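You operate a simulated robot arm through the tools that you are given. There is no shell and no other tool.

The job below is to be done with a simulated robot arm. You get a single attempt, and the scene is never put back.

Task
Put things in order on the top of the wide bench. At the end: the grey cog from the top of the wide bench stands where the black cup stood; the rye jar stands where the green bag stood; the green bag is on the handled tray; the blue beaker stands where the rye jar stood; the black cup stands where the blue beaker stood; whatever was shut is shut again. Leave all else as you found it, and nothing knocked over.

Only the result counts: the job must be done as asked and must still hold three seconds after the hand-in. Knocking over, shifting, dropping, spilling or breaking anything else fails it.

Robot
A 6-joint arm with a two-finger parallel gripper, fixed in place. Base frame: the origin is at the foot of the arm, x ahead of it, y to its left, z up; the work surface is at about z = 0. Readings come in mm, degrees, newtons and seconds.
With the tool pointing down near the work surface it reaches from about 160 to 420 mm from the base axis. Its first joint turns from -66.0 to 66.0 degrees. Payload 1.57 kg.
The tool frame sits at the grasp point between the pads (the TCP): z along the fingers, y along the line on which they close. The tips reach 30 mm beyond it. The gripper opens to 80 mm. The fingers are 17 mm wide and 12 mm thick; the gripper's body (40 by 82 mm) begins 80 mm behind the TCP.
Orientation is that of the tool frame in the base frame, as a unit quaternion [w, x, y, z]. With the fingers straight down and closing along the base's y, the tool's x points along the base's -x, its y along +y and its z along -z.

Tools
- The arm moves only by the tool apply_moves. Its argument "steps" is a list that holds one entry, the list of rows, each a list of 7 numbers: the shift along the tool's x, y, z in mm, then the turn, a rotation vector about the tool's x, y, z in degrees, then the finger opening in mm, from 0 to 80. In form: [[[x, y, z, rx, ry, rz, fingers], ...]]. A call has 1 to 20 rows; each row is the pose to reach, as a shift and turn from the pose commanded when the call began, along the tool's axes at that moment. Each row takes 0.2 s and may step no farther than 50 mm and 8.6 degrees from the row before; otherwise, or with a gripper value out of range, the whole call is refused. Where a pose cannot be reached the arm comes as near as it can. A force on the tool above 40 N (or 10 N above the force at the start of the call, whichever is more), or a blocked arm, ends the call early, and 0.2 s more pass. The fingers move at their own pace (about 153 mm/s each) and stop on an object; they squeeze with about 24 N. The grip force told is the motor's: it shows also when the fingers shut on nothing. Time passes only in rows, and 0.2 s behind the last, so rows that repeat a pose let the fingers close. The reply holds the time, the measured pose of the TCP, the force on the tool along the base axes, the opening and the grip force, in the units named above and with some noise, with the torque about the TCP (base axes, N m) and any sound that the robot's microphone picked up.
- Cameras (640 x 400 px; columns grow to the right, rows downward): "scene" is fixed at [68.9, -333.2, 412.9]; the picture's right is [0.69, -0.73, 0.00], its down [-0.47, -0.45, -0.76] and it looks along [0.55, 0.52, -0.65] (base axes); focal length 233 px, centre (320, 200). "wrist" rides on the gripper at [72, -7, -122] in the tool frame; the picture's right is [0.09, 1.00, 0.00], its down [-0.84, 0.08, -0.54] and it looks along [-0.54, 0.05, 0.84] (tool axes); focal length 238 px, centre (320, 200). There is no depth. A picture from a camera that has moved, and an enlarged one, comes with that camera's place and axes in the base frame and with its lens. The place of the scene camera against the robot may be out by one fixed shift of up to 18 mm in any direction.
- grab_frame(camera): a new picture of that camera. It takes no simulated time.
- enlarge(camera, box): a new picture of the part [left, top, right, bottom] of that camera's present view, enlarged. It takes no simulated time.
- job_done(): hands the job in; it is judged then, once.

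Places have to be worked out from the pictures, the camera data and where the tool is seen. Open the gripper and draw the arm clear of the work before you hand the job in, unless the task says otherwise.

The tools are called after "Request:" by a JSON object that holds its "fn" and its "kwargs". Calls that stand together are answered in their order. apply_moves: Moves the arm, as the interface text tells. Its arguments: {"type":"object","properties":{"steps":{"type":"array","items":{"type":"array","items":{"type":"array","items":{"type":"number"}}}}},"required":["steps"]} The other tools are called the same way: grab_frame (camera) takes a picture; enlarge (camera, box) takes an enlarged picture of a part of a camera's view; job_done () hands the job in.

At the start:

```text
time_s: 0.0
ee_pos: [189.4, 130.3, 261.1]
orientation: [0.0, 0.0, 1.0, 0.0]
ft_force: [0.2, -0.4, -0.3]
ft_torque: [-0.01, 0.02, 0.02]
gripper_width: 80.3
grip_force: 0.0
```

scene: 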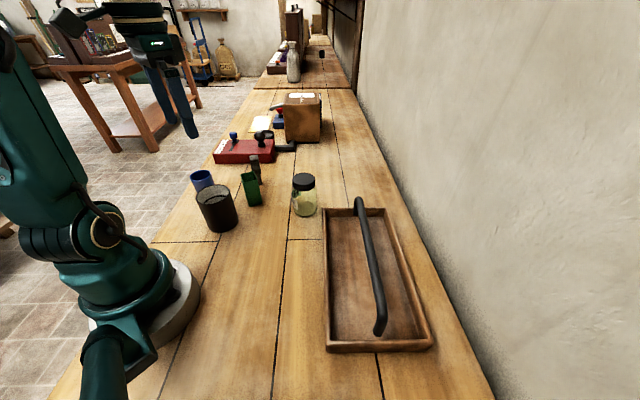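
wrist: 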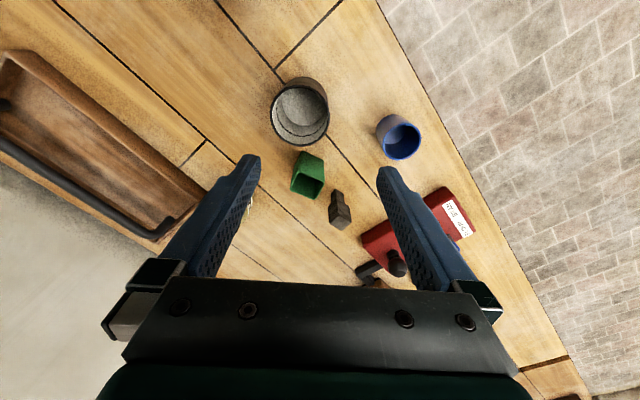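

I see a black cup, a blue beaker, a green object, a small grey or brown object, a red box, a jar and a tray. I'll enlarge both views to identify each one before moving.

Request:
{"fn": "enlarge", "kwargs": {"camera": "scene", "box": [170, 80, 350, 250]}}

Request:
{"fn": "enlarge", "kwargs": {"camera": "wrist", "box": [220, 60, 480, 290]}}

Request:
{"fn": "enlarge", "kwargs": {"camera": "scene", "box": [280, 160, 460, 370]}}

Request:
{"fn": "enlarge", "kwargs": {"camera": "scene", "box": [230, 0, 370, 100]}}

Request:
{"fn": "enlarge", "kwargs": {"camera": "scene", "box": [0, 0, 260, 160]}}

```text
2.35 times, centred on (260, 165) of scene
camera zoom: at [68.9, -333.2, 412.9], right [0.69, -0.73, 0.0], down [-0.47, -0.45, -0.76], along [0.55, 0.52, -0.65], focal length 549 px, centre (461, 282)
```

zoom: 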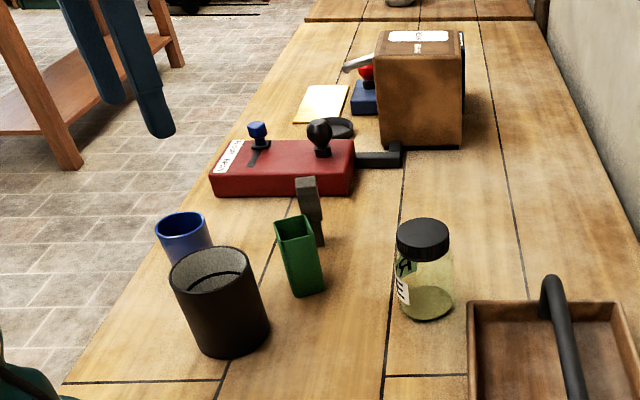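

```text
1.74 times, centred on (350, 175) of wrist
camera zoom: at [118.2, 123.5, 384.0], right [-0.09, 1.0, 0.0], down [0.84, 0.08, 0.54], along [0.54, 0.05, -0.84], focal length 414 px, centre (268, 244)
```

zoom: 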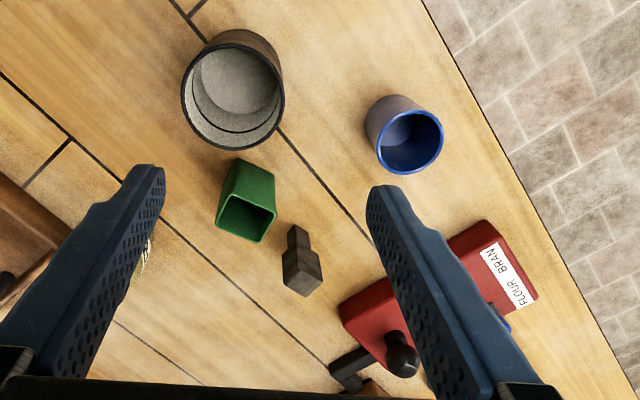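

```text
1.90 times, centred on (370, 265) of scene
camera zoom: at [68.9, -333.2, 412.9], right [0.69, -0.73, 0.0], down [-0.47, -0.45, -0.76], along [0.55, 0.52, -0.65], focal length 444 px, centre (225, 76)
```

zoom: 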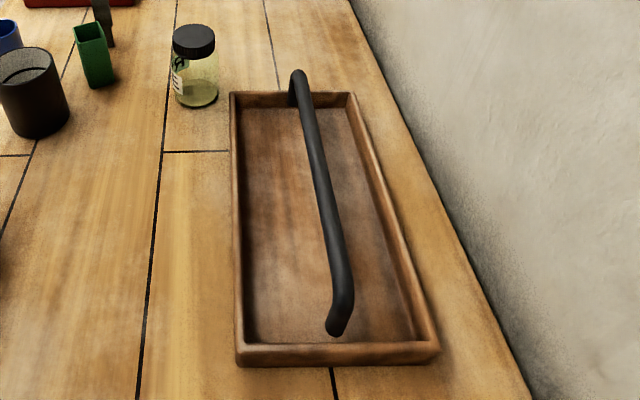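

```text
4.00 times, centred on (300, 50) of scene
camera zoom: at [68.9, -333.2, 412.9], right [0.69, -0.73, 0.0], down [-0.47, -0.45, -0.76], along [0.55, 0.52, -0.65], focal length 933 px, centre (400, 800)
```

zoom: 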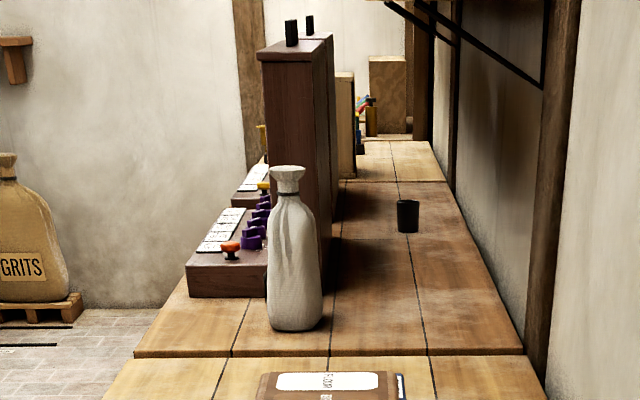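

```text
2.46 times, centred on (130, 80) of scene
camera zoom: at [68.9, -333.2, 412.9], right [0.69, -0.73, 0.0], down [-0.47, -0.45, -0.76], along [0.55, 0.52, -0.65], focal length 574 px, centre (788, 495)
```

zoom: 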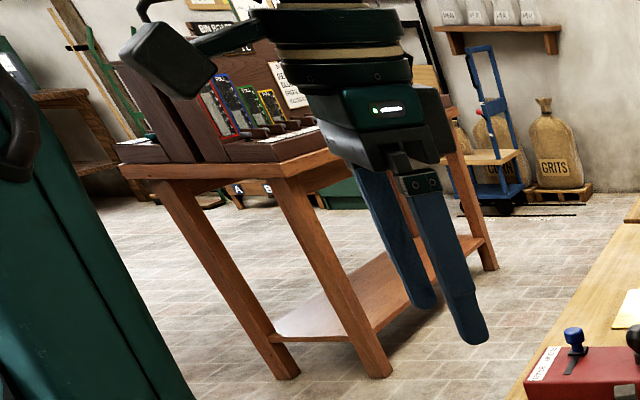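

All named items seem to be on the near bench: cog (block with a shank) near (350,178), bag (293,125), cup (206,100), beaker (216,245), jar (356,-5). I'll move up and sideways for a second wrist view to refine these.

Request:
{"fn": "apply_moves", "kwargs": {"steps": [[[-20, -30, -20, 0, 0, 0, 80], [-40, -60, -40, 0, 0, 0, 80], [-40, -60, -40, 0, 0, 0, 80]]]}}

Request:
{"fn": "grab_frame", "kwargs": {"camera": "wrist"}}

Request:
{"fn": "grab_frame", "kwargs": {"camera": "scene"}}

Request:
{"fn": "enlarge", "kwargs": {"camera": "scene", "box": [270, 160, 350, 230]}}

Request:
{"fn": "enlarge", "kwargs": {"camera": "scene", "box": [180, 140, 280, 240]}}

Request:
{"fn": "enlarge", "kwargs": {"camera": "scene", "box": [200, 80, 340, 170]}}

```text
time_s: 0.8
ee_pos: [228.5, 70.4, 299.6]
orientation: [0.0, -0.001, 1.0, 0.0]
ft_force: [0.2, -0.7, 0.0]
ft_torque: [0.02, 0.03, 0.0]
gripper_width: 80.0
grip_force: 0.0
```

```text
taken
camera wrist: at [158.0, 63.0, 423.4], right [-0.09, 1.0, 0.0], down [0.84, 0.08, 0.54], along [0.54, 0.05, -0.84], focal length 238 px, centre (320, 200)
```

wrist: 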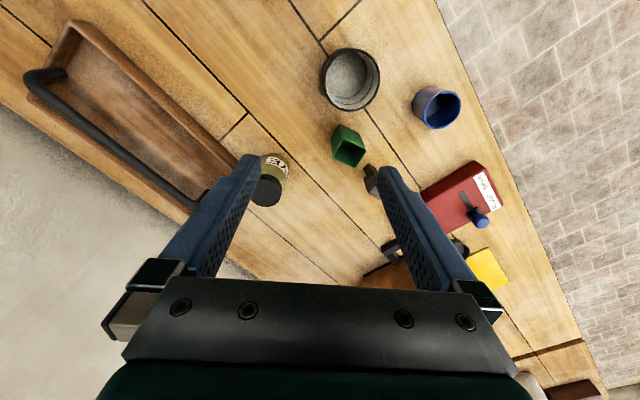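

```text
taken
```

scene: 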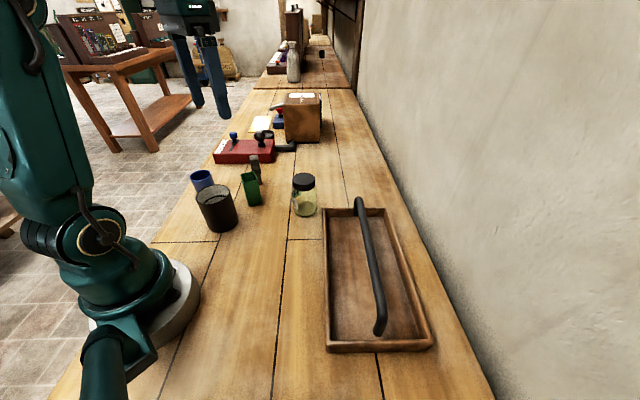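

```text
5.71 times, centred on (310, 195) of scene
camera zoom: at [68.9, -333.2, 412.9], right [0.69, -0.73, 0.0], down [-0.47, -0.45, -0.76], along [0.55, 0.52, -0.65], focal length 1333 px, centre (377, 229)
```

zoom: 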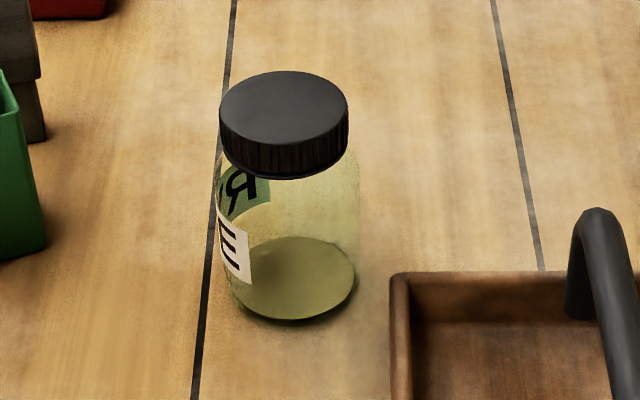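

```text
4.00 times, centred on (230, 190) of scene
camera zoom: at [68.9, -333.2, 412.9], right [0.69, -0.73, 0.0], down [-0.47, -0.45, -0.76], along [0.55, 0.52, -0.65], focal length 933 px, centre (680, 240)
```

zoom: 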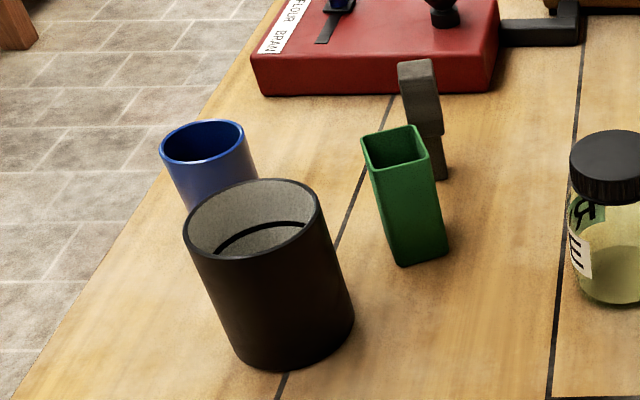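

```text
4.44 times, centred on (270, 125) of scene
camera zoom: at [68.9, -333.2, 412.9], right [0.69, -0.73, 0.0], down [-0.47, -0.45, -0.76], along [0.55, 0.52, -0.65], focal length 1037 px, centre (542, 533)
```

zoom: 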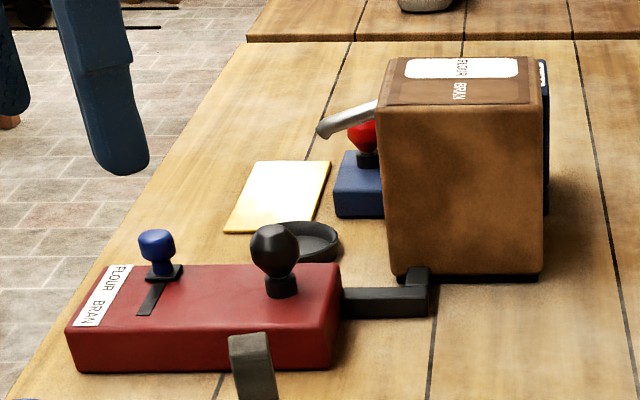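

The jar is labelled RYE, and everything named is in view. I'll enlarge this wrist view to measure positions precisely.

Request:
{"fn": "enlarge", "kwargs": {"camera": "wrist", "box": [300, 30, 480, 140]}}

Request:
{"fn": "enlarge", "kwargs": {"camera": "wrist", "box": [230, 110, 410, 220]}}

Request:
{"fn": "enlarge", "kwargs": {"camera": "wrist", "box": [0, 0, 260, 220]}}

```text
3.56 times, centred on (390, 85) of wrist
camera zoom: at [158.0, 63.0, 423.4], right [-0.09, 1.0, 0.0], down [0.84, 0.08, 0.54], along [0.54, 0.05, -0.84], focal length 848 px, centre (71, 609)
```

zoom: 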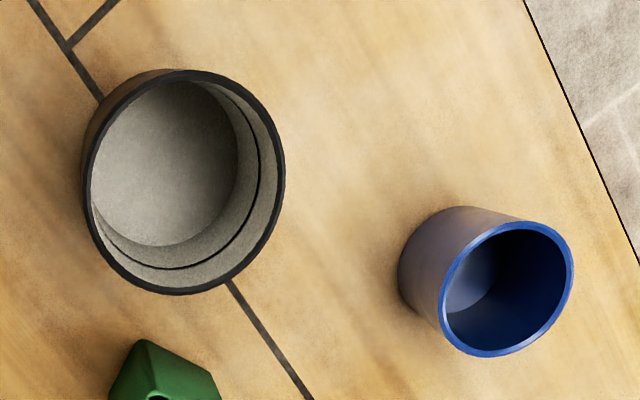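

```text
3.56 times, centred on (320, 165) of wrist
camera zoom: at [158.0, 63.0, 423.4], right [-0.09, 1.0, 0.0], down [0.84, 0.08, 0.54], along [0.54, 0.05, -0.84], focal length 848 px, centre (320, 324)
```

zoom: 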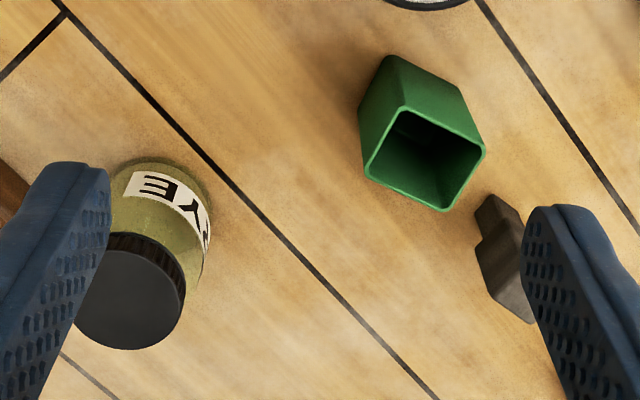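

```text
1.82 times, centred on (130, 110) of wrist
camera zoom: at [158.0, 63.0, 423.4], right [-0.09, 1.0, 0.0], down [0.84, 0.08, 0.54], along [0.54, 0.05, -0.84], focal length 433 px, centre (666, 364)
```

zoom: 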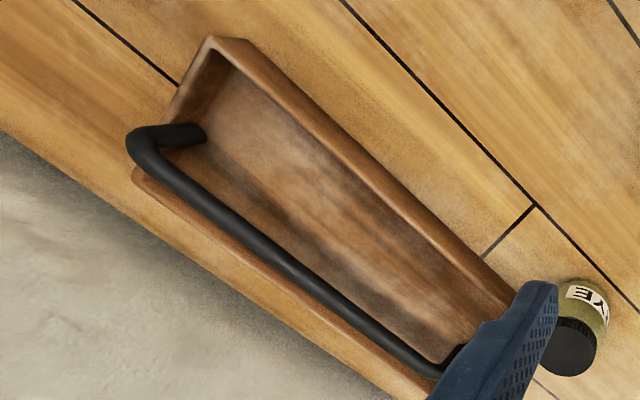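

Estimates so far:
- Cup: (188.5,107), diameter about 68, height about 90.
- Beaker: (219,250), diameter about 54, height about 56.
- Bag: (295,122), 42x34x70, long side at about 69°.
- Jar: about (366,0).

The bag goes first, so I'll move above it with the closing axis along its long side and check.

Request:
{"fn": "apply_moves", "kwargs": {"steps": [[[-16, 13, 25, 0, 0, 5, 80], [-33, 26, 50, 0, 0, 10, 80], [-49, 39, 75, 0, 0, 15, 80], [-66, 52, 100, 0, 0, 21, 70], [-66, 52, 100, 0, 0, 21, 70]]]}}

Request:
{"fn": "grab_frame", "kwargs": {"camera": "wrist"}}

Request:
{"fn": "grab_frame", "kwargs": {"camera": "scene"}}

```text
time_s: 2.0
ee_pos: [295.1, 121.3, 200.4]
orientation: [0.0, 0.184, 0.983, -0.001]
ft_force: [0.4, -0.2, 0.3]
ft_torque: [0.0, -0.03, -0.01]
gripper_width: 69.8
grip_force: 0.0
```

```text
taken
camera wrist: at [226.4, 141.8, 323.9], right [0.27, 0.96, 0.0], down [0.81, -0.23, 0.54], along [0.52, -0.15, -0.84], focal length 238 px, centre (320, 200)
```

wrist: 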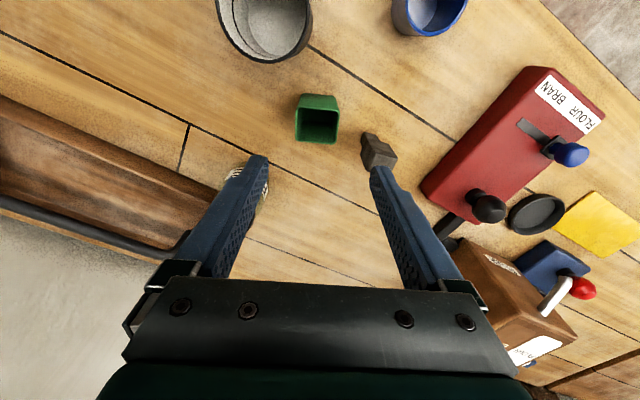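

```text
taken
```

scene: 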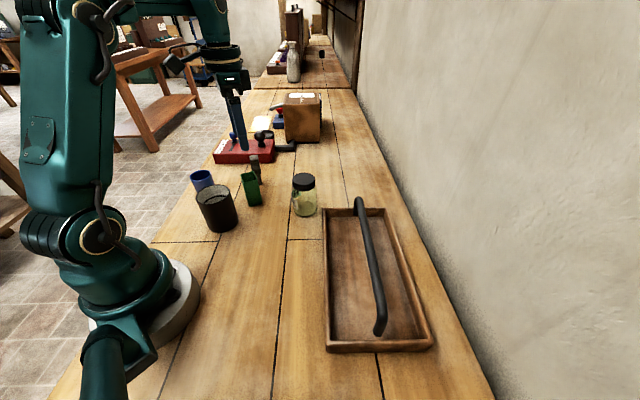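

The tool is above the bag and roughly aligned. I'll enlarge to check the bag, cog and jar from this pose.

Request:
{"fn": "enlarge", "kwargs": {"camera": "wrist", "box": [260, 70, 420, 190]}}

Request:
{"fn": "enlarge", "kwargs": {"camera": "wrist", "box": [200, 140, 300, 220]}}

```text
3.33 times, centred on (340, 130) of wrist
camera zoom: at [226.4, 141.8, 323.9], right [0.27, 0.96, 0.0], down [0.81, -0.23, 0.54], along [0.52, -0.15, -0.84], focal length 794 px, centre (253, 433)
```

zoom: 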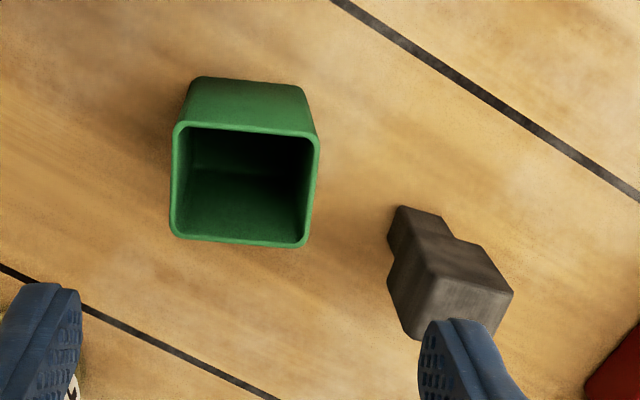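

```text
5.00 times, centred on (250, 180) of wrist
camera zoom: at [226.4, 141.8, 323.9], right [0.27, 0.96, 0.0], down [0.81, -0.23, 0.54], along [0.52, -0.15, -0.84], focal length 1192 px, centre (670, 300)
```

zoom: 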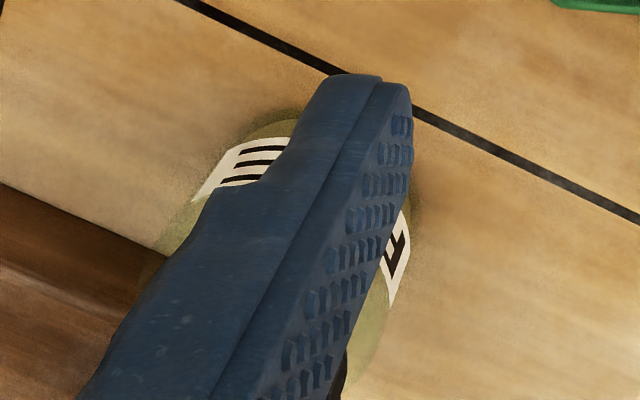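

Bag centre is about (293.5,120.5) at 68.5°, and the cog's nearest corner is about 20 mm clear of the finger. I'll narrow the opening to 60, lower to z≈46, then grip.

Request:
{"fn": "apply_moves", "kwargs": {"steps": [[[1.2, -1.3, 40, 0, 0, 0, 60], [1.2, -1.3, 80, 0, 0, 0, 60], [1.2, -1.3, 115, 0, 0, 0, 60], [1.2, -1.3, 140, 0, 0, 0, 60], [1.2, -1.3, 154, 0, 0, 0, 60], [1.2, -1.3, 154, 0, 0, 0, 60]]]}}

Request:
{"fn": "grab_frame", "kwargs": {"camera": "wrist"}}

Request:
{"fn": "enlarge", "kwargs": {"camera": "scene", "box": [180, 100, 340, 240]}}

```text
time_s: 3.4
ee_pos: [292.5, 122.9, 47.8]
orientation: [0.0, 0.182, 0.983, -0.001]
ft_force: [-0.3, 0.0, 1.1]
ft_torque: [-0.03, -0.02, -0.02]
gripper_width: 60.0
grip_force: 0.0
```

```text
taken
camera wrist: at [224.7, 141.3, 170.9], right [0.27, 0.96, 0.0], down [0.81, -0.23, 0.54], along [0.52, -0.15, -0.84], focal length 238 px, centre (320, 200)
```

wrist: 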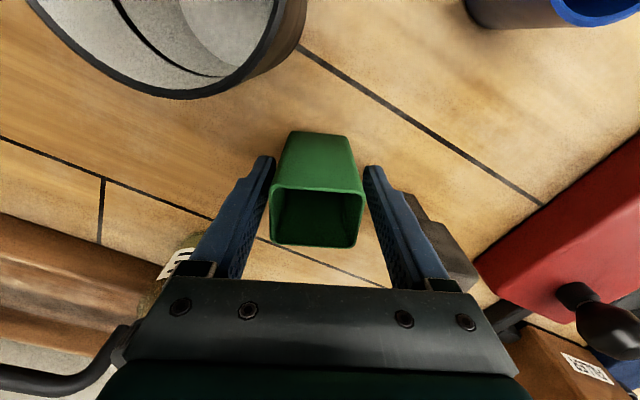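

```text
2.86 times, centred on (260, 170) of scene
camera zoom: at [68.9, -333.2, 412.9], right [0.69, -0.73, 0.0], down [-0.47, -0.45, -0.76], along [0.55, 0.52, -0.65], focal length 666 px, centre (491, 286)
```

zoom: 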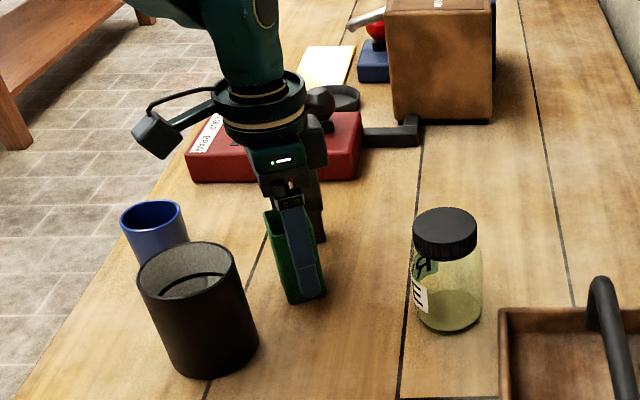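

The bag sits centred between the fingers with nothing touching, so I'll close on it.

Request:
{"fn": "apply_moves", "kwargs": {"steps": [[[0, 0, 0, 0, 0, 0, 30], [0, 0, 0, 0, 0, 0, 30], [0, 0, 0, 0, 0, 0, 30]]]}}

Request:
{"fn": "grab_frame", "kwargs": {"camera": "wrist"}}

```text
time_s: 4.2
ee_pos: [292.4, 122.3, 48.0]
orientation: [0.0, 0.181, 0.983, 0.0]
ft_force: [0.7, 0.6, -0.2]
ft_torque: [0.03, 0.0, 0.01]
gripper_width: 43.4
grip_force: 23.3
```

```text
taken
camera wrist: at [224.7, 141.3, 171.2], right [0.27, 0.96, 0.0], down [0.81, -0.23, 0.54], along [0.52, -0.15, -0.84], focal length 238 px, centre (320, 200)
```

wrist: 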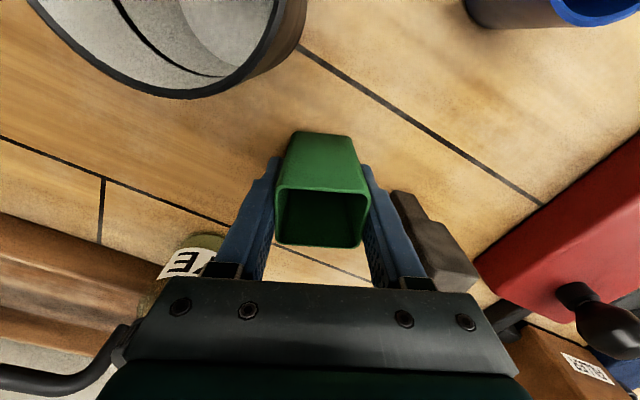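

Bag gripped at 43 mm; it shifted about 3 mm as I closed, which puts its original centre near (292.5,119.5). I'll lift it and carry it over the near strip of the tray, turning the closing axis to run along the tray (45°).

Request:
{"fn": "apply_moves", "kwargs": {"steps": [[[0, 0, -20, 0, 0, 0, 30], [0, 0, -55, 0, 0, 0, 30], [0, 0, -90, 0, 0, 0, 30], [0, 0, -125, 0, 0, 0, 30], [0, 0, -150, 0, 0, 0, 30], [-14, -34, -152, 0, 0, 3, 30], [-29, -69, -152, 0, 0, 6, 30], [-43, -103, -152, 0, 0, 9, 30], [-58, -138, -152, 0, 0, 12, 30], [-72, -172, -152, 0, 0, 15, 30], [-86, -207, -152, 0, 0, 18, 30], [-101, -241, -152, 0, 0, 21, 30], [-115, -276, -152, 0, 0, 23.8, 30], [-115, -276, -152, 0, 0, 23.8, 30]]]}}

Request:
{"fn": "grab_frame", "kwargs": {"camera": "wrist"}}

Request:
{"fn": "grab_frame", "kwargs": {"camera": "scene"}}

```text
time_s: 7.2
ee_pos: [301.5, -178.3, 198.0]
orientation: [0.0, 0.38, 0.925, 0.0]
ft_force: [0.7, 0.2, -1.8]
ft_torque: [-0.04, -0.02, -0.01]
gripper_width: 43.5
grip_force: 23.8
```

```text
taken
camera wrist: at [246.7, -131.3, 320.8], right [0.64, 0.77, 0.0], down [0.65, -0.54, 0.54], along [0.42, -0.34, -0.84], focal length 238 px, centre (320, 200)
```

wrist: 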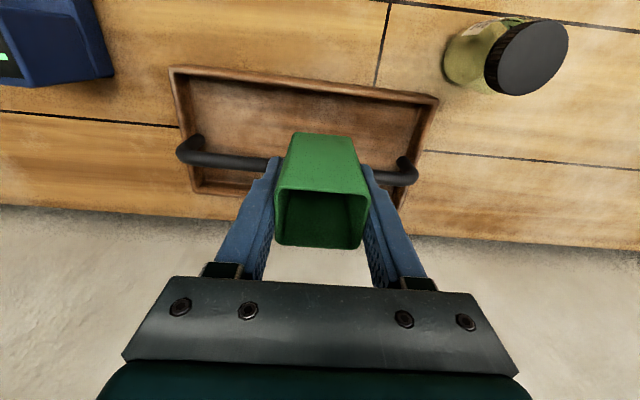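

```text
taken
```

scene: 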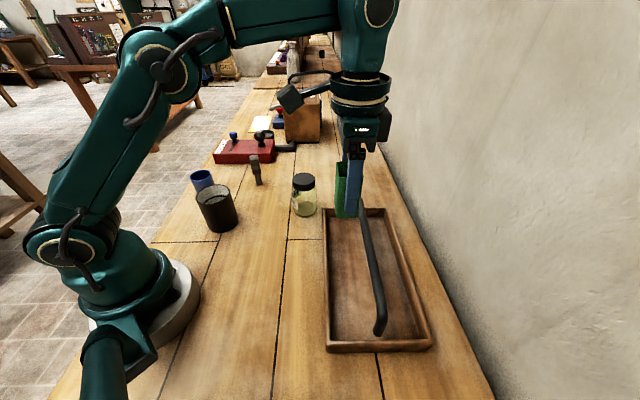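

This view puts the tray's near edge from (160,-265) to (370,-59), with the handle bar on its midline at roughly 70–85 mm. The bag is 37 mm in from the near edge, about midway between the wall and the bar, so I'll lower it straight down.

Request:
{"fn": "apply_moves", "kwargs": {"steps": [[[0, 0, 35, 0, 0, 0, 30], [0, 0, 70, 0, 0, 0, 30], [0, 0, 100, 0, 0, 0, 30], [0, 0, 120, 0, 0, 0, 30], [0, 0, 134, 0, 0, 0, 30], [0, 0, 134, 0, 0, 0, 30]]]}}

Request:
{"fn": "grab_frame", "kwargs": {"camera": "wrist"}}

Request:
{"fn": "enlarge", "kwargs": {"camera": "scene", "box": [280, 100, 440, 300]}}

```text
time_s: 8.6
ee_pos: [300.5, -176.7, 64.8]
orientation: [0.0, 0.381, 0.925, -0.001]
ft_force: [-0.3, 0.6, 0.7]
ft_torque: [0.0, 0.02, -0.02]
gripper_width: 43.6
grip_force: 24.1
```

```text
taken
camera wrist: at [246.0, -130.9, 187.5], right [0.64, 0.77, 0.0], down [0.65, -0.54, 0.54], along [0.42, -0.35, -0.84], focal length 238 px, centre (320, 200)
```

wrist: 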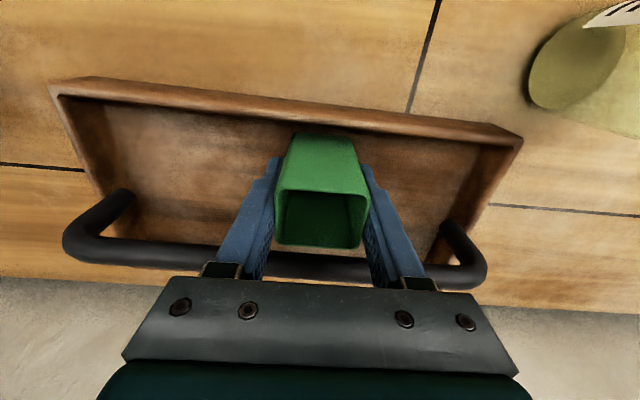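

```text
2.00 times, centred on (360, 200) of scene
camera zoom: at [68.9, -333.2, 412.9], right [0.69, -0.73, 0.0], down [-0.47, -0.45, -0.76], along [0.55, 0.52, -0.65], focal length 466 px, centre (240, 200)
```

zoom: 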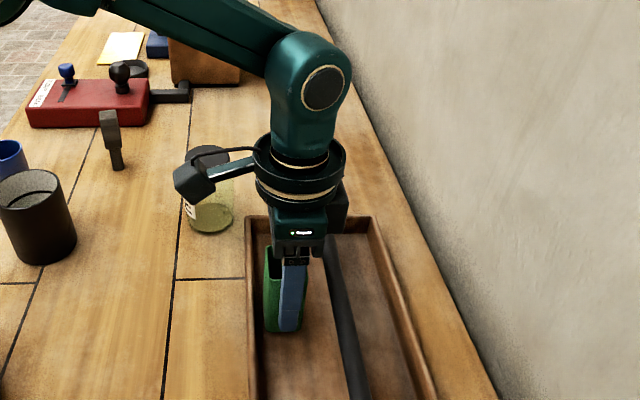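

The bag clears the near wall by about 8 mm and the bar by about 17 mm. I'll nudge 3 mm toward the bar and lower 8 mm, then feel for the floor.

Request:
{"fn": "apply_moves", "kwargs": {"steps": [[[-3, 0, 4, 0, 0, 0, 30], [-3, 0, 8, 0, 0, 0, 30], [-3, 0, 8, 0, 0, 0, 30]]]}}

Request:
{"fn": "enlarge", "kwargs": {"camera": "wrist", "box": [220, 90, 420, 260]}}

```text
time_s: 9.4
ee_pos: [303.0, -177.8, 58.3]
orientation: [0.0, 0.381, 0.925, 0.0]
ft_force: [0.3, -0.1, -1.7]
ft_torque: [0.03, -0.03, -0.02]
gripper_width: 43.7
grip_force: 23.8
```

```text
2.35 times, centred on (320, 175) of wrist
camera zoom: at [248.4, -132.9, 179.6], right [0.64, 0.77, 0.0], down [0.65, -0.54, 0.54], along [0.42, -0.34, -0.84], focal length 561 px, centre (320, 259)
```

zoom: 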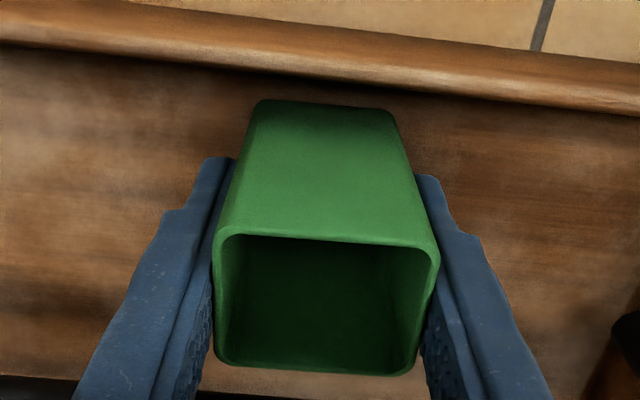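

No contact yet, with the bag bottom at about z=9. I'll go down another 2 mm, and then 2 mm at a time.

Request:
{"fn": "apply_moves", "kwargs": {"steps": [[[0, 0, 1, 0, 0, 0, 30], [0, 0, 2, 0, 0, 0, 30]]]}}

Request:
{"fn": "apply_moves", "kwargs": {"steps": [[[0, 0, 1, 0, 0, 0, 30], [0, 0, 1.5, 0, 0, 0, 30]]]}}

```text
time_s: 10.0
ee_pos: [302.4, -179.3, 55.2]
orientation: [0.001, 0.381, 0.925, -0.001]
ft_force: [-6.4, 3.8, 20.9]
ft_torque: [0.1, 0.17, -0.04]
gripper_width: 43.9
grip_force: 23.6
```

```text
time_s: 10.6
ee_pos: [303.9, -179.7, 54.0]
orientation: [0.002, 0.381, 0.925, 0.0]
ft_force: [-3.7, -0.6, 22.1]
ft_torque: [-0.13, 0.01, 0.02]
gripper_width: 43.9
grip_force: 23.9
```

The bag is on the tray floor (about 22 N of contact). I'll ease up slightly, open to 62 and check that it stands.

Request:
{"fn": "apply_moves", "kwargs": {"steps": [[[0, 0, -1.5, 0, 0, 0, 30], [0, 0, -1.5, 0, 0, 0, 48], [0, 0, -1.5, 0, 0, 0, 60], [0, 0, -1.5, 0, 0, 0, 62]]]}}

Request:
{"fn": "grab_frame", "kwargs": {"camera": "wrist"}}

```text
time_s: 11.6
ee_pos: [305.1, -179.1, 55.3]
orientation: [0.0, 0.382, 0.924, 0.0]
ft_force: [0.5, 0.0, -0.4]
ft_torque: [0.01, -0.02, 0.01]
gripper_width: 62.2
grip_force: 0.2
```

```text
taken
camera wrist: at [249.4, -133.4, 177.9], right [0.64, 0.77, 0.0], down [0.65, -0.54, 0.54], along [0.42, -0.34, -0.84], focal length 238 px, centre (320, 200)
```

wrist: 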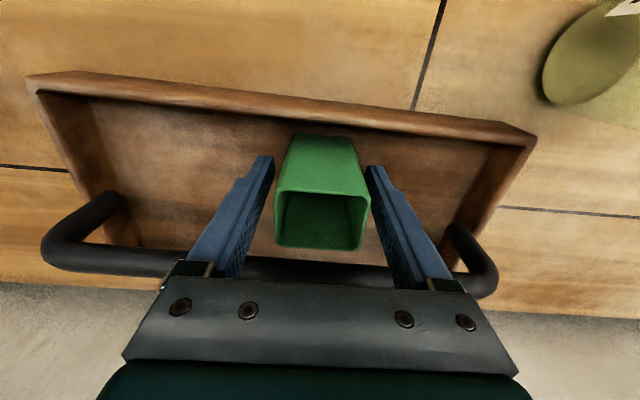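

The bag stands free on the tray. I'll lift straight up, then move above the jar.

Request:
{"fn": "apply_moves", "kwargs": {"steps": [[[0, 0, -25, 0, 0, 0, 62], [0, 0, -65, 0, 0, 0, 62], [0, 0, -105, 0, 0, 0, 62], [0, 0, -145, 0, 0, 0, 62], [16, 33, -155, 0, 0, 0, 80], [32, 67, -155, 0, 0, 0, 80], [49, 100, -155, 0, 0, 0, 80], [65, 134, -155, 0, 0, 0, 80], [82, 167, -155, 0, 0, 0, 80], [82, 167, -155, 0, 0, 0, 80]]]}}

Request:
{"fn": "grab_frame", "kwargs": {"camera": "wrist"}}

Request:
{"fn": "grab_frame", "kwargs": {"camera": "scene"}}

```text
time_s: 13.8
ee_pos: [362.3, -2.2, 211.7]
orientation: [0.0, 0.381, 0.925, 0.001]
ft_force: [-0.9, -0.4, 0.5]
ft_torque: [0.0, -0.02, -0.02]
gripper_width: 80.0
grip_force: 0.1
```

```text
taken
camera wrist: at [307.8, 44.5, 333.5], right [0.64, 0.77, 0.0], down [0.65, -0.54, 0.54], along [0.42, -0.35, -0.84], focal length 238 px, centre (320, 200)
```

wrist: 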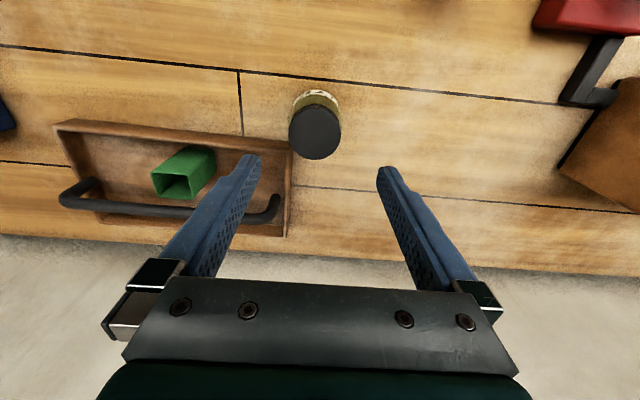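

```text
taken
```

scene: 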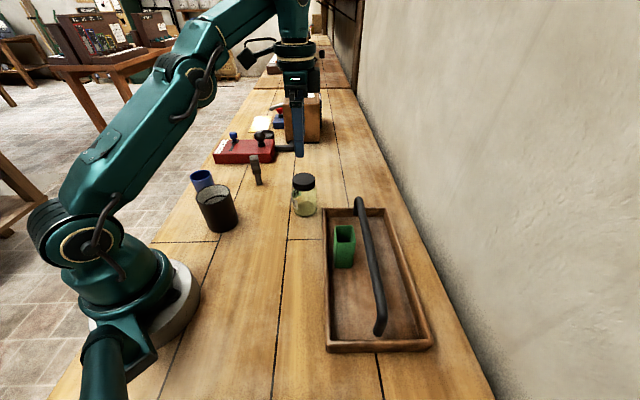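

The bag is standing in the tray and the jar is between and ahead of the fingers. I'll enlarge to pin down the jar's lid and base.

Request:
{"fn": "enlarge", "kwargs": {"camera": "wrist", "box": [265, 70, 365, 180]}}

Request:
{"fn": "enlarge", "kwargs": {"camera": "scene", "box": [270, 160, 370, 280]}}

```text
3.64 times, centred on (315, 125) of wrist
camera zoom: at [307.8, 44.5, 333.5], right [0.64, 0.77, 0.0], down [0.65, -0.54, 0.54], along [0.42, -0.35, -0.84], focal length 867 px, centre (338, 473)
```

zoom: 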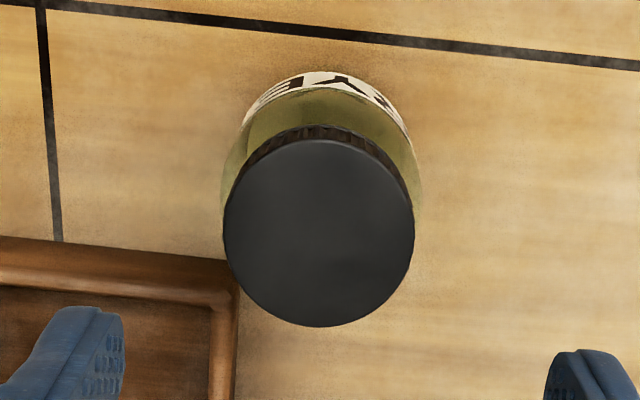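

```text
3.33 times, centred on (320, 220) of scene
camera zoom: at [68.9, -333.2, 412.9], right [0.69, -0.73, 0.0], down [-0.47, -0.45, -0.76], along [0.55, 0.52, -0.65], focal length 778 px, centre (320, 133)
```

zoom: 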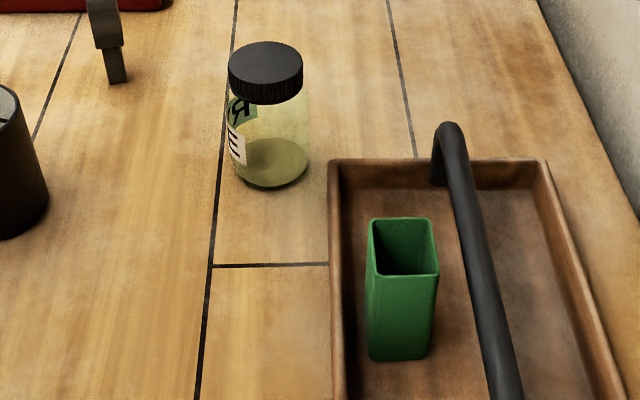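

The jar is at about (362,-5.5), lid top about 95 mm, body about 60 mm wide. I'll lower until the tips are just above the lid, with the closing axis parallel to the tray, and recheck centring.

Request:
{"fn": "apply_moves", "kwargs": {"steps": [[[-1.8, -4.5, 30, 0, 0, 0, 80], [-1.8, -4.5, 60, 0, 0, 0, 80], [-1.8, -4.5, 80, 0, 0, 0, 80], [-1.8, -4.5, 80, 0, 0, 0, 80]]]}}

Request:
{"fn": "grab_frame", "kwargs": {"camera": "wrist"}}

Request:
{"fn": "enlarge", "kwargs": {"camera": "scene", "box": [230, 80, 390, 260]}}

```text
time_s: 14.8
ee_pos: [362.2, -7.6, 128.6]
orientation: [0.001, 0.382, 0.924, 0.0]
ft_force: [0.2, -0.3, -0.7]
ft_torque: [-0.03, -0.03, 0.02]
gripper_width: 80.1
grip_force: 0.1
```

```text
taken
camera wrist: at [307.1, 38.1, 251.8], right [0.64, 0.77, 0.0], down [0.65, -0.54, 0.54], along [0.42, -0.35, -0.84], focal length 238 px, centre (320, 200)
```

wrist: 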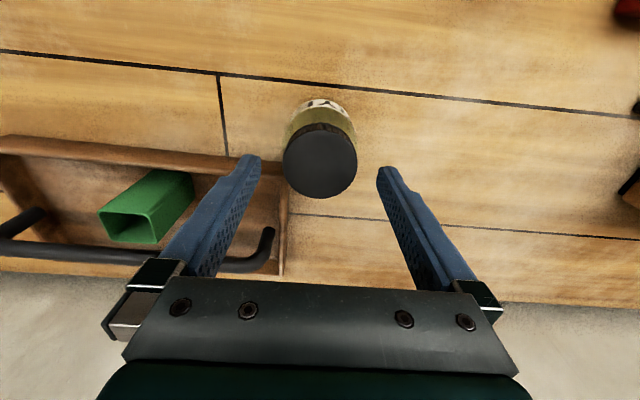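

```text
2.22 times, centred on (310, 170) of scene
camera zoom: at [68.9, -333.2, 412.9], right [0.69, -0.73, 0.0], down [-0.47, -0.45, -0.76], along [0.55, 0.52, -0.65], focal length 518 px, centre (342, 267)
```

zoom: 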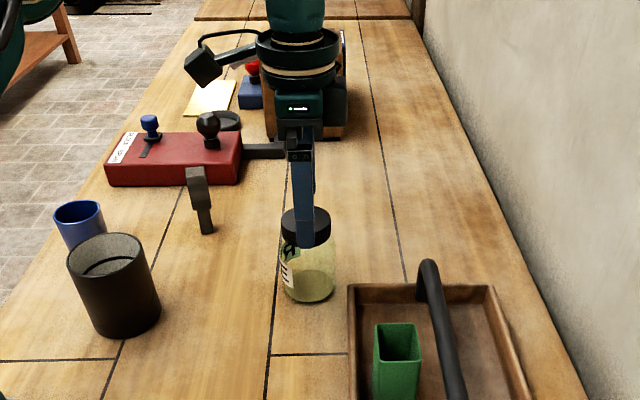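

The jar is centred between the fingers and about 4 mm toward the base from the TCP. I'll shift by that and lower to z≈43.

Request:
{"fn": "apply_moves", "kwargs": {"steps": [[[4, 0, 20, 0, 0, 0, 80], [4, 0, 45, 0, 0, 0, 80], [4, 0, 70, 0, 0, 0, 80], [4, 0, 87, 0, 0, 0, 80], [4, 0, 87, 0, 0, 0, 80]]]}}

Request:
{"fn": "grab_frame", "kwargs": {"camera": "wrist"}}

Request:
{"fn": "enlarge", "kwargs": {"camera": "scene", "box": [230, 120, 390, 260]}}

```text
time_s: 16.0
ee_pos: [358.4, -5.7, 42.1]
orientation: [-0.001, 0.381, 0.925, 0.0]
ft_force: [0.7, 0.5, 0.1]
ft_torque: [-0.02, -0.05, 0.02]
gripper_width: 79.8
grip_force: 0.1
```

```text
taken
camera wrist: at [304.4, 40.6, 164.9], right [0.64, 0.77, 0.0], down [0.65, -0.54, 0.54], along [0.42, -0.35, -0.84], focal length 238 px, centre (320, 200)
```

wrist: 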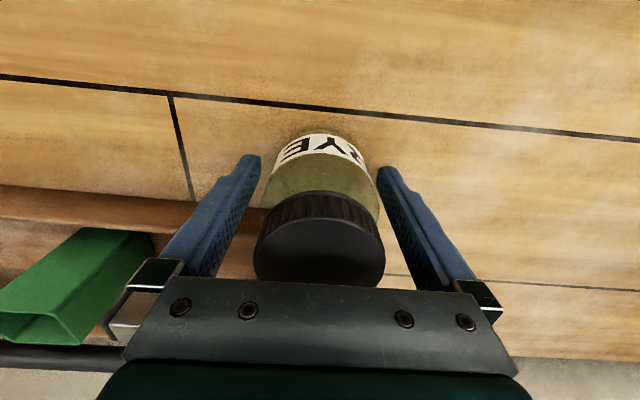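

```text
2.86 times, centred on (310, 190) of scene
camera zoom: at [68.9, -333.2, 412.9], right [0.69, -0.73, 0.0], down [-0.47, -0.45, -0.76], along [0.55, 0.52, -0.65], focal length 666 px, centre (349, 229)
```

zoom: 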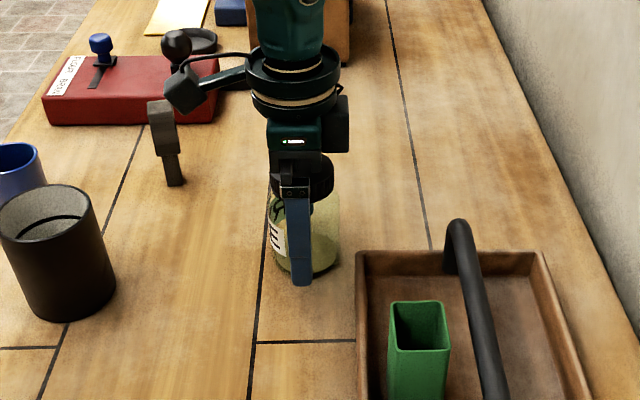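

The jar is centred and nothing else is touched, so I'll close on it.

Request:
{"fn": "apply_moves", "kwargs": {"steps": [[[0, 0, 0, 0, 0, 0, 66], [0, 0, 0, 0, 0, 0, 45], [0, 0, 0, 0, 0, 0, 45], [0, 0, 0, 0, 0, 0, 45]]]}}

Request:
{"fn": "grab_frame", "kwargs": {"camera": "wrist"}}

```text
time_s: 17.0
ee_pos: [358.0, -5.5, 41.7]
orientation: [0.0, 0.382, 0.924, 0.001]
ft_force: [0.3, 0.0, 0.6]
ft_torque: [0.03, 0.01, -0.01]
gripper_width: 61.3
grip_force: 24.2
```

```text
taken
camera wrist: at [304.3, 40.6, 165.1], right [0.64, 0.77, 0.0], down [0.65, -0.54, 0.54], along [0.42, -0.35, -0.84], focal length 238 px, centre (320, 200)
```

wrist: 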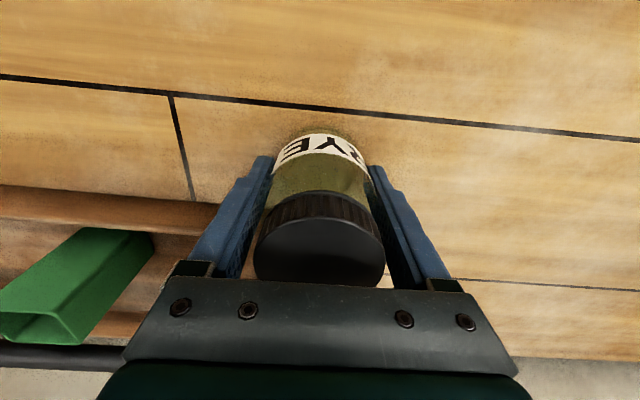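

Jar held at 61 mm; its original centre is about (360.5,-5). I'll lift it and carry it to the bag's spot (292.5,119.5), turning the closing axis to 112° so the fingers open clear of cog and cup.

Request:
{"fn": "apply_moves", "kwargs": {"steps": [[[0, 0, -15, 0, 0, 0, 45], [0, 0, -45, 0, 0, 0, 45], [0, 0, -80, 0, 0, 0, 45], [0, 0, -115, 0, 0, 0, 45], [0, 0, -140, 0, 0, 0, 45], [15, 4, -145, 0, 0, -7, 45], [32, 9, -145, 0, 0, -15, 45], [49, 14, -145, 0, 0, -23, 45], [66, 20, -145, 0, 0, -31, 45], [83, 25, -145, 0, 0, -39, 45], [100, 30, -145, 0, 0, -47, 45], [118, 35, -145, 0, 0, -55, 45], [136, 40, -145, 0, 0, -63, 45], [136, 40, -145, 0, 0, -67, 45], [136, 40, -145, 0, 0, -67, 45]]]}}

Request:
{"fn": "grab_frame", "kwargs": {"camera": "wrist"}}

Request:
{"fn": "grab_frame", "kwargs": {"camera": "scene"}}

```text
time_s: 20.2
ee_pos: [290.0, 118.1, 188.2]
orientation: [-0.001, -0.194, 0.981, 0.0]
ft_force: [1.3, 0.0, -2.7]
ft_torque: [0.03, -0.06, -0.02]
gripper_width: 61.0
grip_force: 24.3
```

```text
taken
camera wrist: at [227.0, 84.6, 310.9], right [-0.46, 0.89, 0.0], down [0.74, 0.39, 0.54], along [0.48, 0.25, -0.84], focal length 238 px, centre (320, 200)
```

wrist: 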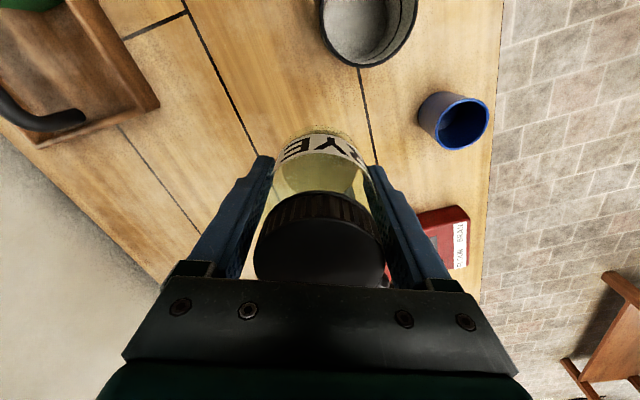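

```text
taken
```

scene: 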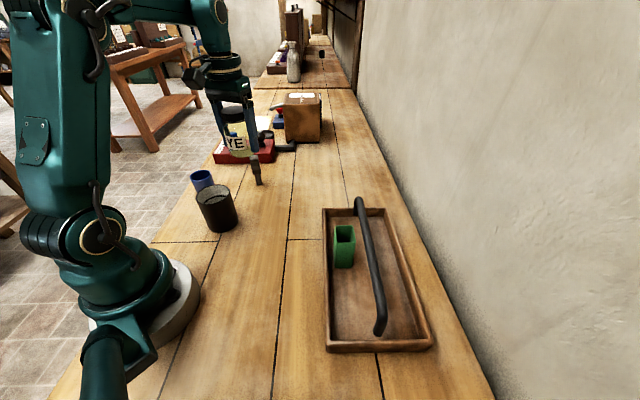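

TCP is at about (291,118.5), 2 mm off the bag spot. I'll correct and lower to about 4 mm above the bench.

Request:
{"fn": "apply_moves", "kwargs": {"steps": [[[-1.9, 0.3, 35, 0, 0, 0, 45], [-1.9, 0.3, 70, 0, 0, 0, 45], [-1.9, 0.3, 100, 0, 0, 0, 45], [-1.9, 0.3, 125, 0, 0, 0, 45], [-1.9, 0.3, 141, 0, 0, 0, 45], [-1.9, 0.3, 141, 0, 0, 0, 45]]]}}

Request:
{"fn": "enlarge", "kwargs": {"camera": "scene", "box": [170, 100, 330, 240]}}

Request:
{"fn": "grab_frame", "kwargs": {"camera": "wrist"}}

```text
time_s: 21.6
ee_pos: [294.2, 121.2, 47.9]
orientation: [0.0, -0.192, 0.981, -0.001]
ft_force: [0.3, -1.0, -2.9]
ft_torque: [0.03, -0.01, 0.0]
gripper_width: 61.3
grip_force: 23.5
```

```text
2.86 times, centred on (250, 170) of scene
camera zoom: at [68.9, -333.2, 412.9], right [0.69, -0.73, 0.0], down [-0.47, -0.45, -0.76], along [0.55, 0.52, -0.65], focal length 666 px, centre (520, 286)
```

zoom: 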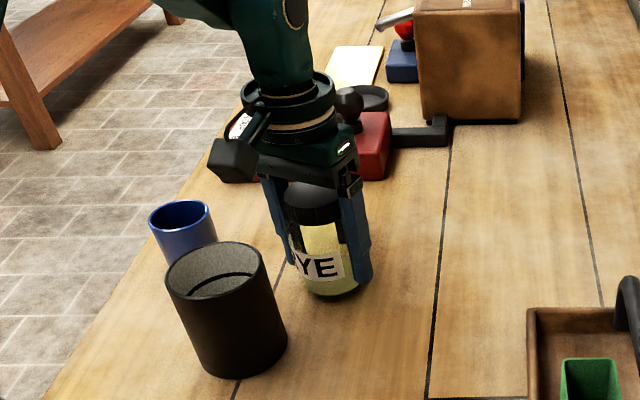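

```text
taken
camera wrist: at [230.2, 87.6, 170.4], right [-0.46, 0.89, 0.0], down [0.75, 0.39, 0.54], along [0.48, 0.25, -0.84], focal length 238 px, centre (320, 200)
```

wrist: 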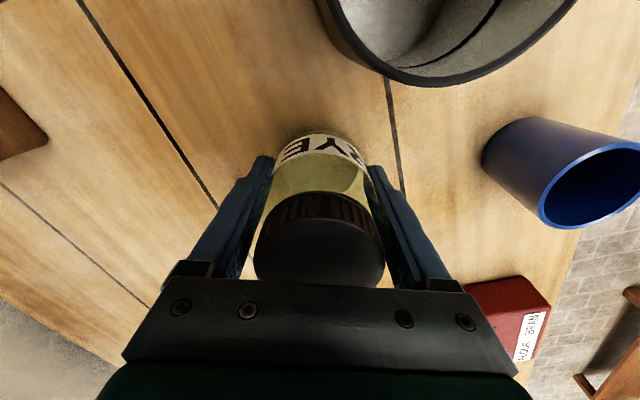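

The jar hangs about 5 mm above the bench, with TCP about 2 mm past target. I'll correct while lowering gently.

Request:
{"fn": "apply_moves", "kwargs": {"steps": [[[1.5, -1, 2, 0, 0, 0, 45], [1.5, -1, 3.5, 0, 0, 0, 45], [1.5, -1, 3.5, 0, 0, 0, 45]]]}}

Request:
{"fn": "apply_moves", "kwargs": {"steps": [[[0, 0, 0.8, 0, 0, 0, 45], [0, 0, 1.2, 0, 0, 0, 45]]]}}

```text
time_s: 22.4
ee_pos: [292.7, 118.0, 43.8]
orientation: [0.0, -0.192, 0.981, 0.0]
ft_force: [0.2, -0.5, -3.1]
ft_torque: [0.01, 0.01, 0.0]
gripper_width: 61.0
grip_force: 24.0
```

```text
time_s: 23.0
ee_pos: [291.1, 118.0, 42.0]
orientation: [0.0, -0.192, 0.981, -0.001]
ft_force: [-0.2, -0.2, -2.4]
ft_torque: [-0.03, 0.0, 0.01]
gripper_width: 61.3
grip_force: 24.1
```

Still no contact, so I'll keep lowering in 1 mm steps.

Request:
{"fn": "apply_moves", "kwargs": {"steps": [[[0, 0, 0.5, 0, 0, 0, 45], [0, 0, 1, 0, 0, 0, 45]]]}}

```text
time_s: 23.6
ee_pos: [291.6, 118.4, 42.1]
orientation: [0.0, -0.192, 0.981, 0.0]
ft_force: [-4.3, -5.7, 19.6]
ft_torque: [-0.08, 0.26, 0.02]
gripper_width: 61.1
grip_force: 24.3
```

The jar has contacted the bench. I'll ease up slightly, release, and look.

Request:
{"fn": "apply_moves", "kwargs": {"steps": [[[0, 0, -0.6, 0, 0, 0, 45], [0, 0, -0.6, 0, 0, 0, 64], [0, 0, -0.6, 0, 0, 0, 72], [0, 0, -0.6, 0, 0, 0, 78], [0, 0, -0.6, 0, 0, 0, 78]]]}}

Request:
{"fn": "grab_frame", "kwargs": {"camera": "wrist"}}

Request:
{"fn": "enlarge", "kwargs": {"camera": "scene", "box": [170, 100, 330, 240]}}

```text
time_s: 24.8
ee_pos: [291.7, 119.3, 41.9]
orientation: [0.0, -0.192, 0.981, 0.0]
ft_force: [1.3, 0.2, -0.6]
ft_torque: [-0.02, -0.01, 0.01]
gripper_width: 78.2
grip_force: 0.1
```

```text
taken
camera wrist: at [228.3, 85.1, 165.0], right [-0.46, 0.89, 0.0], down [0.75, 0.39, 0.54], along [0.48, 0.25, -0.84], focal length 238 px, centre (320, 200)
```

wrist: 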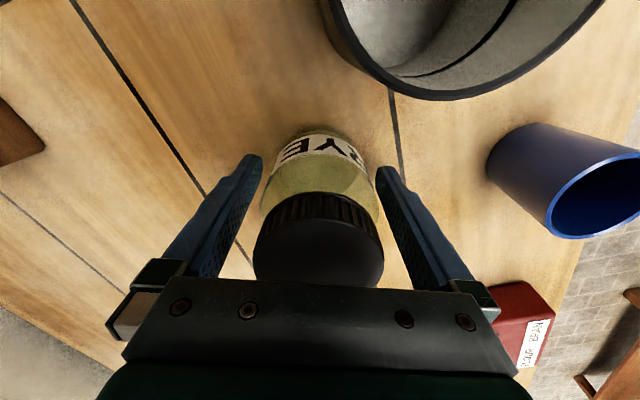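

```text
2.86 times, centred on (250, 170) of scene
camera zoom: at [68.9, -333.2, 412.9], right [0.69, -0.73, 0.0], down [-0.47, -0.45, -0.76], along [0.55, 0.52, -0.65], focal length 666 px, centre (520, 286)
```

zoom: 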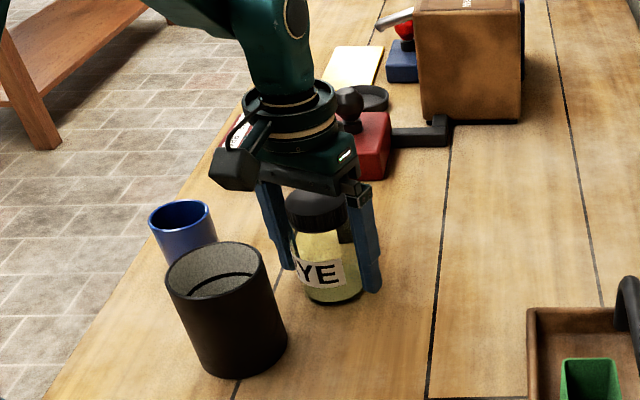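

The rye jar stands at the bag's old spot, near (292,119). I'll lift clear and move above the beaker.

Request:
{"fn": "apply_moves", "kwargs": {"steps": [[[0, 0, -25, 0, 0, 0, 78], [0, 0, -60, 0, 0, 0, 78], [0, 0, -100, 0, 0, 0, 80], [0, 0, -140, 0, 0, 0, 80], [5, 37, -145, 0, 0, 0, 80], [9, 74, -145, 0, 0, 0, 80], [14, 111, -145, 0, 0, 0, 80], [18, 148.5, -145, 0, 0, 0, 80], [18, 148.5, -145, 0, 0, 0, 80]]]}}

Request:
{"fn": "grab_frame", "kwargs": {"camera": "wrist"}}

Request:
{"fn": "grab_frame", "kwargs": {"camera": "scene"}}

Request:
{"fn": "enlarge", "kwargs": {"camera": "wrist", "box": [220, 40, 420, 210]}}

```text
time_s: 26.8
ee_pos: [216.3, 249.8, 188.2]
orientation: [0.001, -0.193, 0.981, 0.0]
ft_force: [-0.4, -0.7, -0.2]
ft_torque: [0.01, 0.03, 0.01]
gripper_width: 79.9
grip_force: 0.2
```

```text
taken
camera wrist: at [154.2, 217.1, 311.1], right [-0.46, 0.89, 0.0], down [0.75, 0.39, 0.54], along [0.48, 0.25, -0.84], focal length 238 px, centre (320, 200)
```

wrist: 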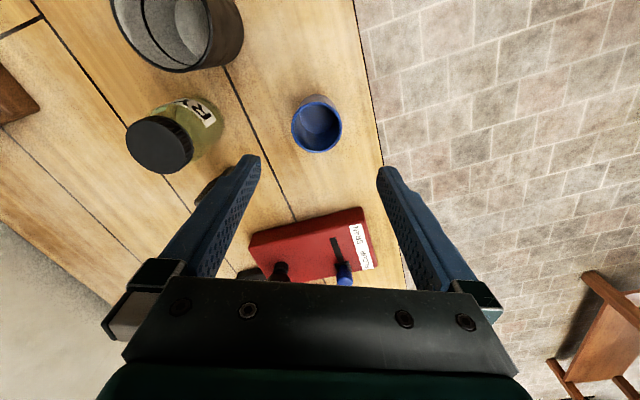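

```text
taken
```

scene: 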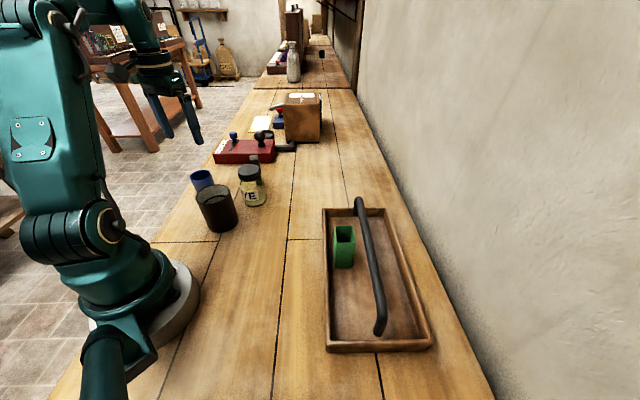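

```text
2.35 times, centred on (320, 125) of wrist
camera zoom: at [154.2, 217.1, 311.1], right [-0.46, 0.89, 0.0], down [0.75, 0.39, 0.54], along [0.48, 0.25, -0.84], focal length 561 px, centre (320, 376)
```

zoom: 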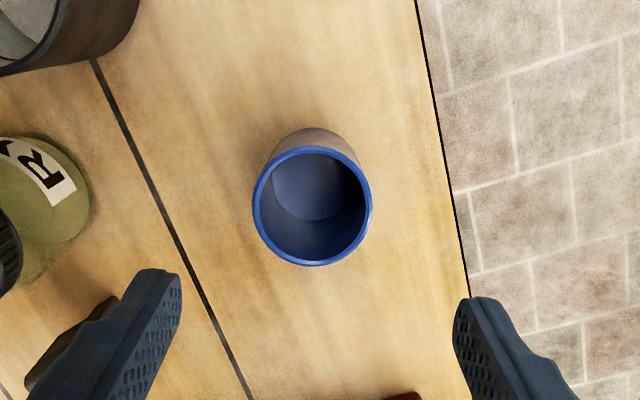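

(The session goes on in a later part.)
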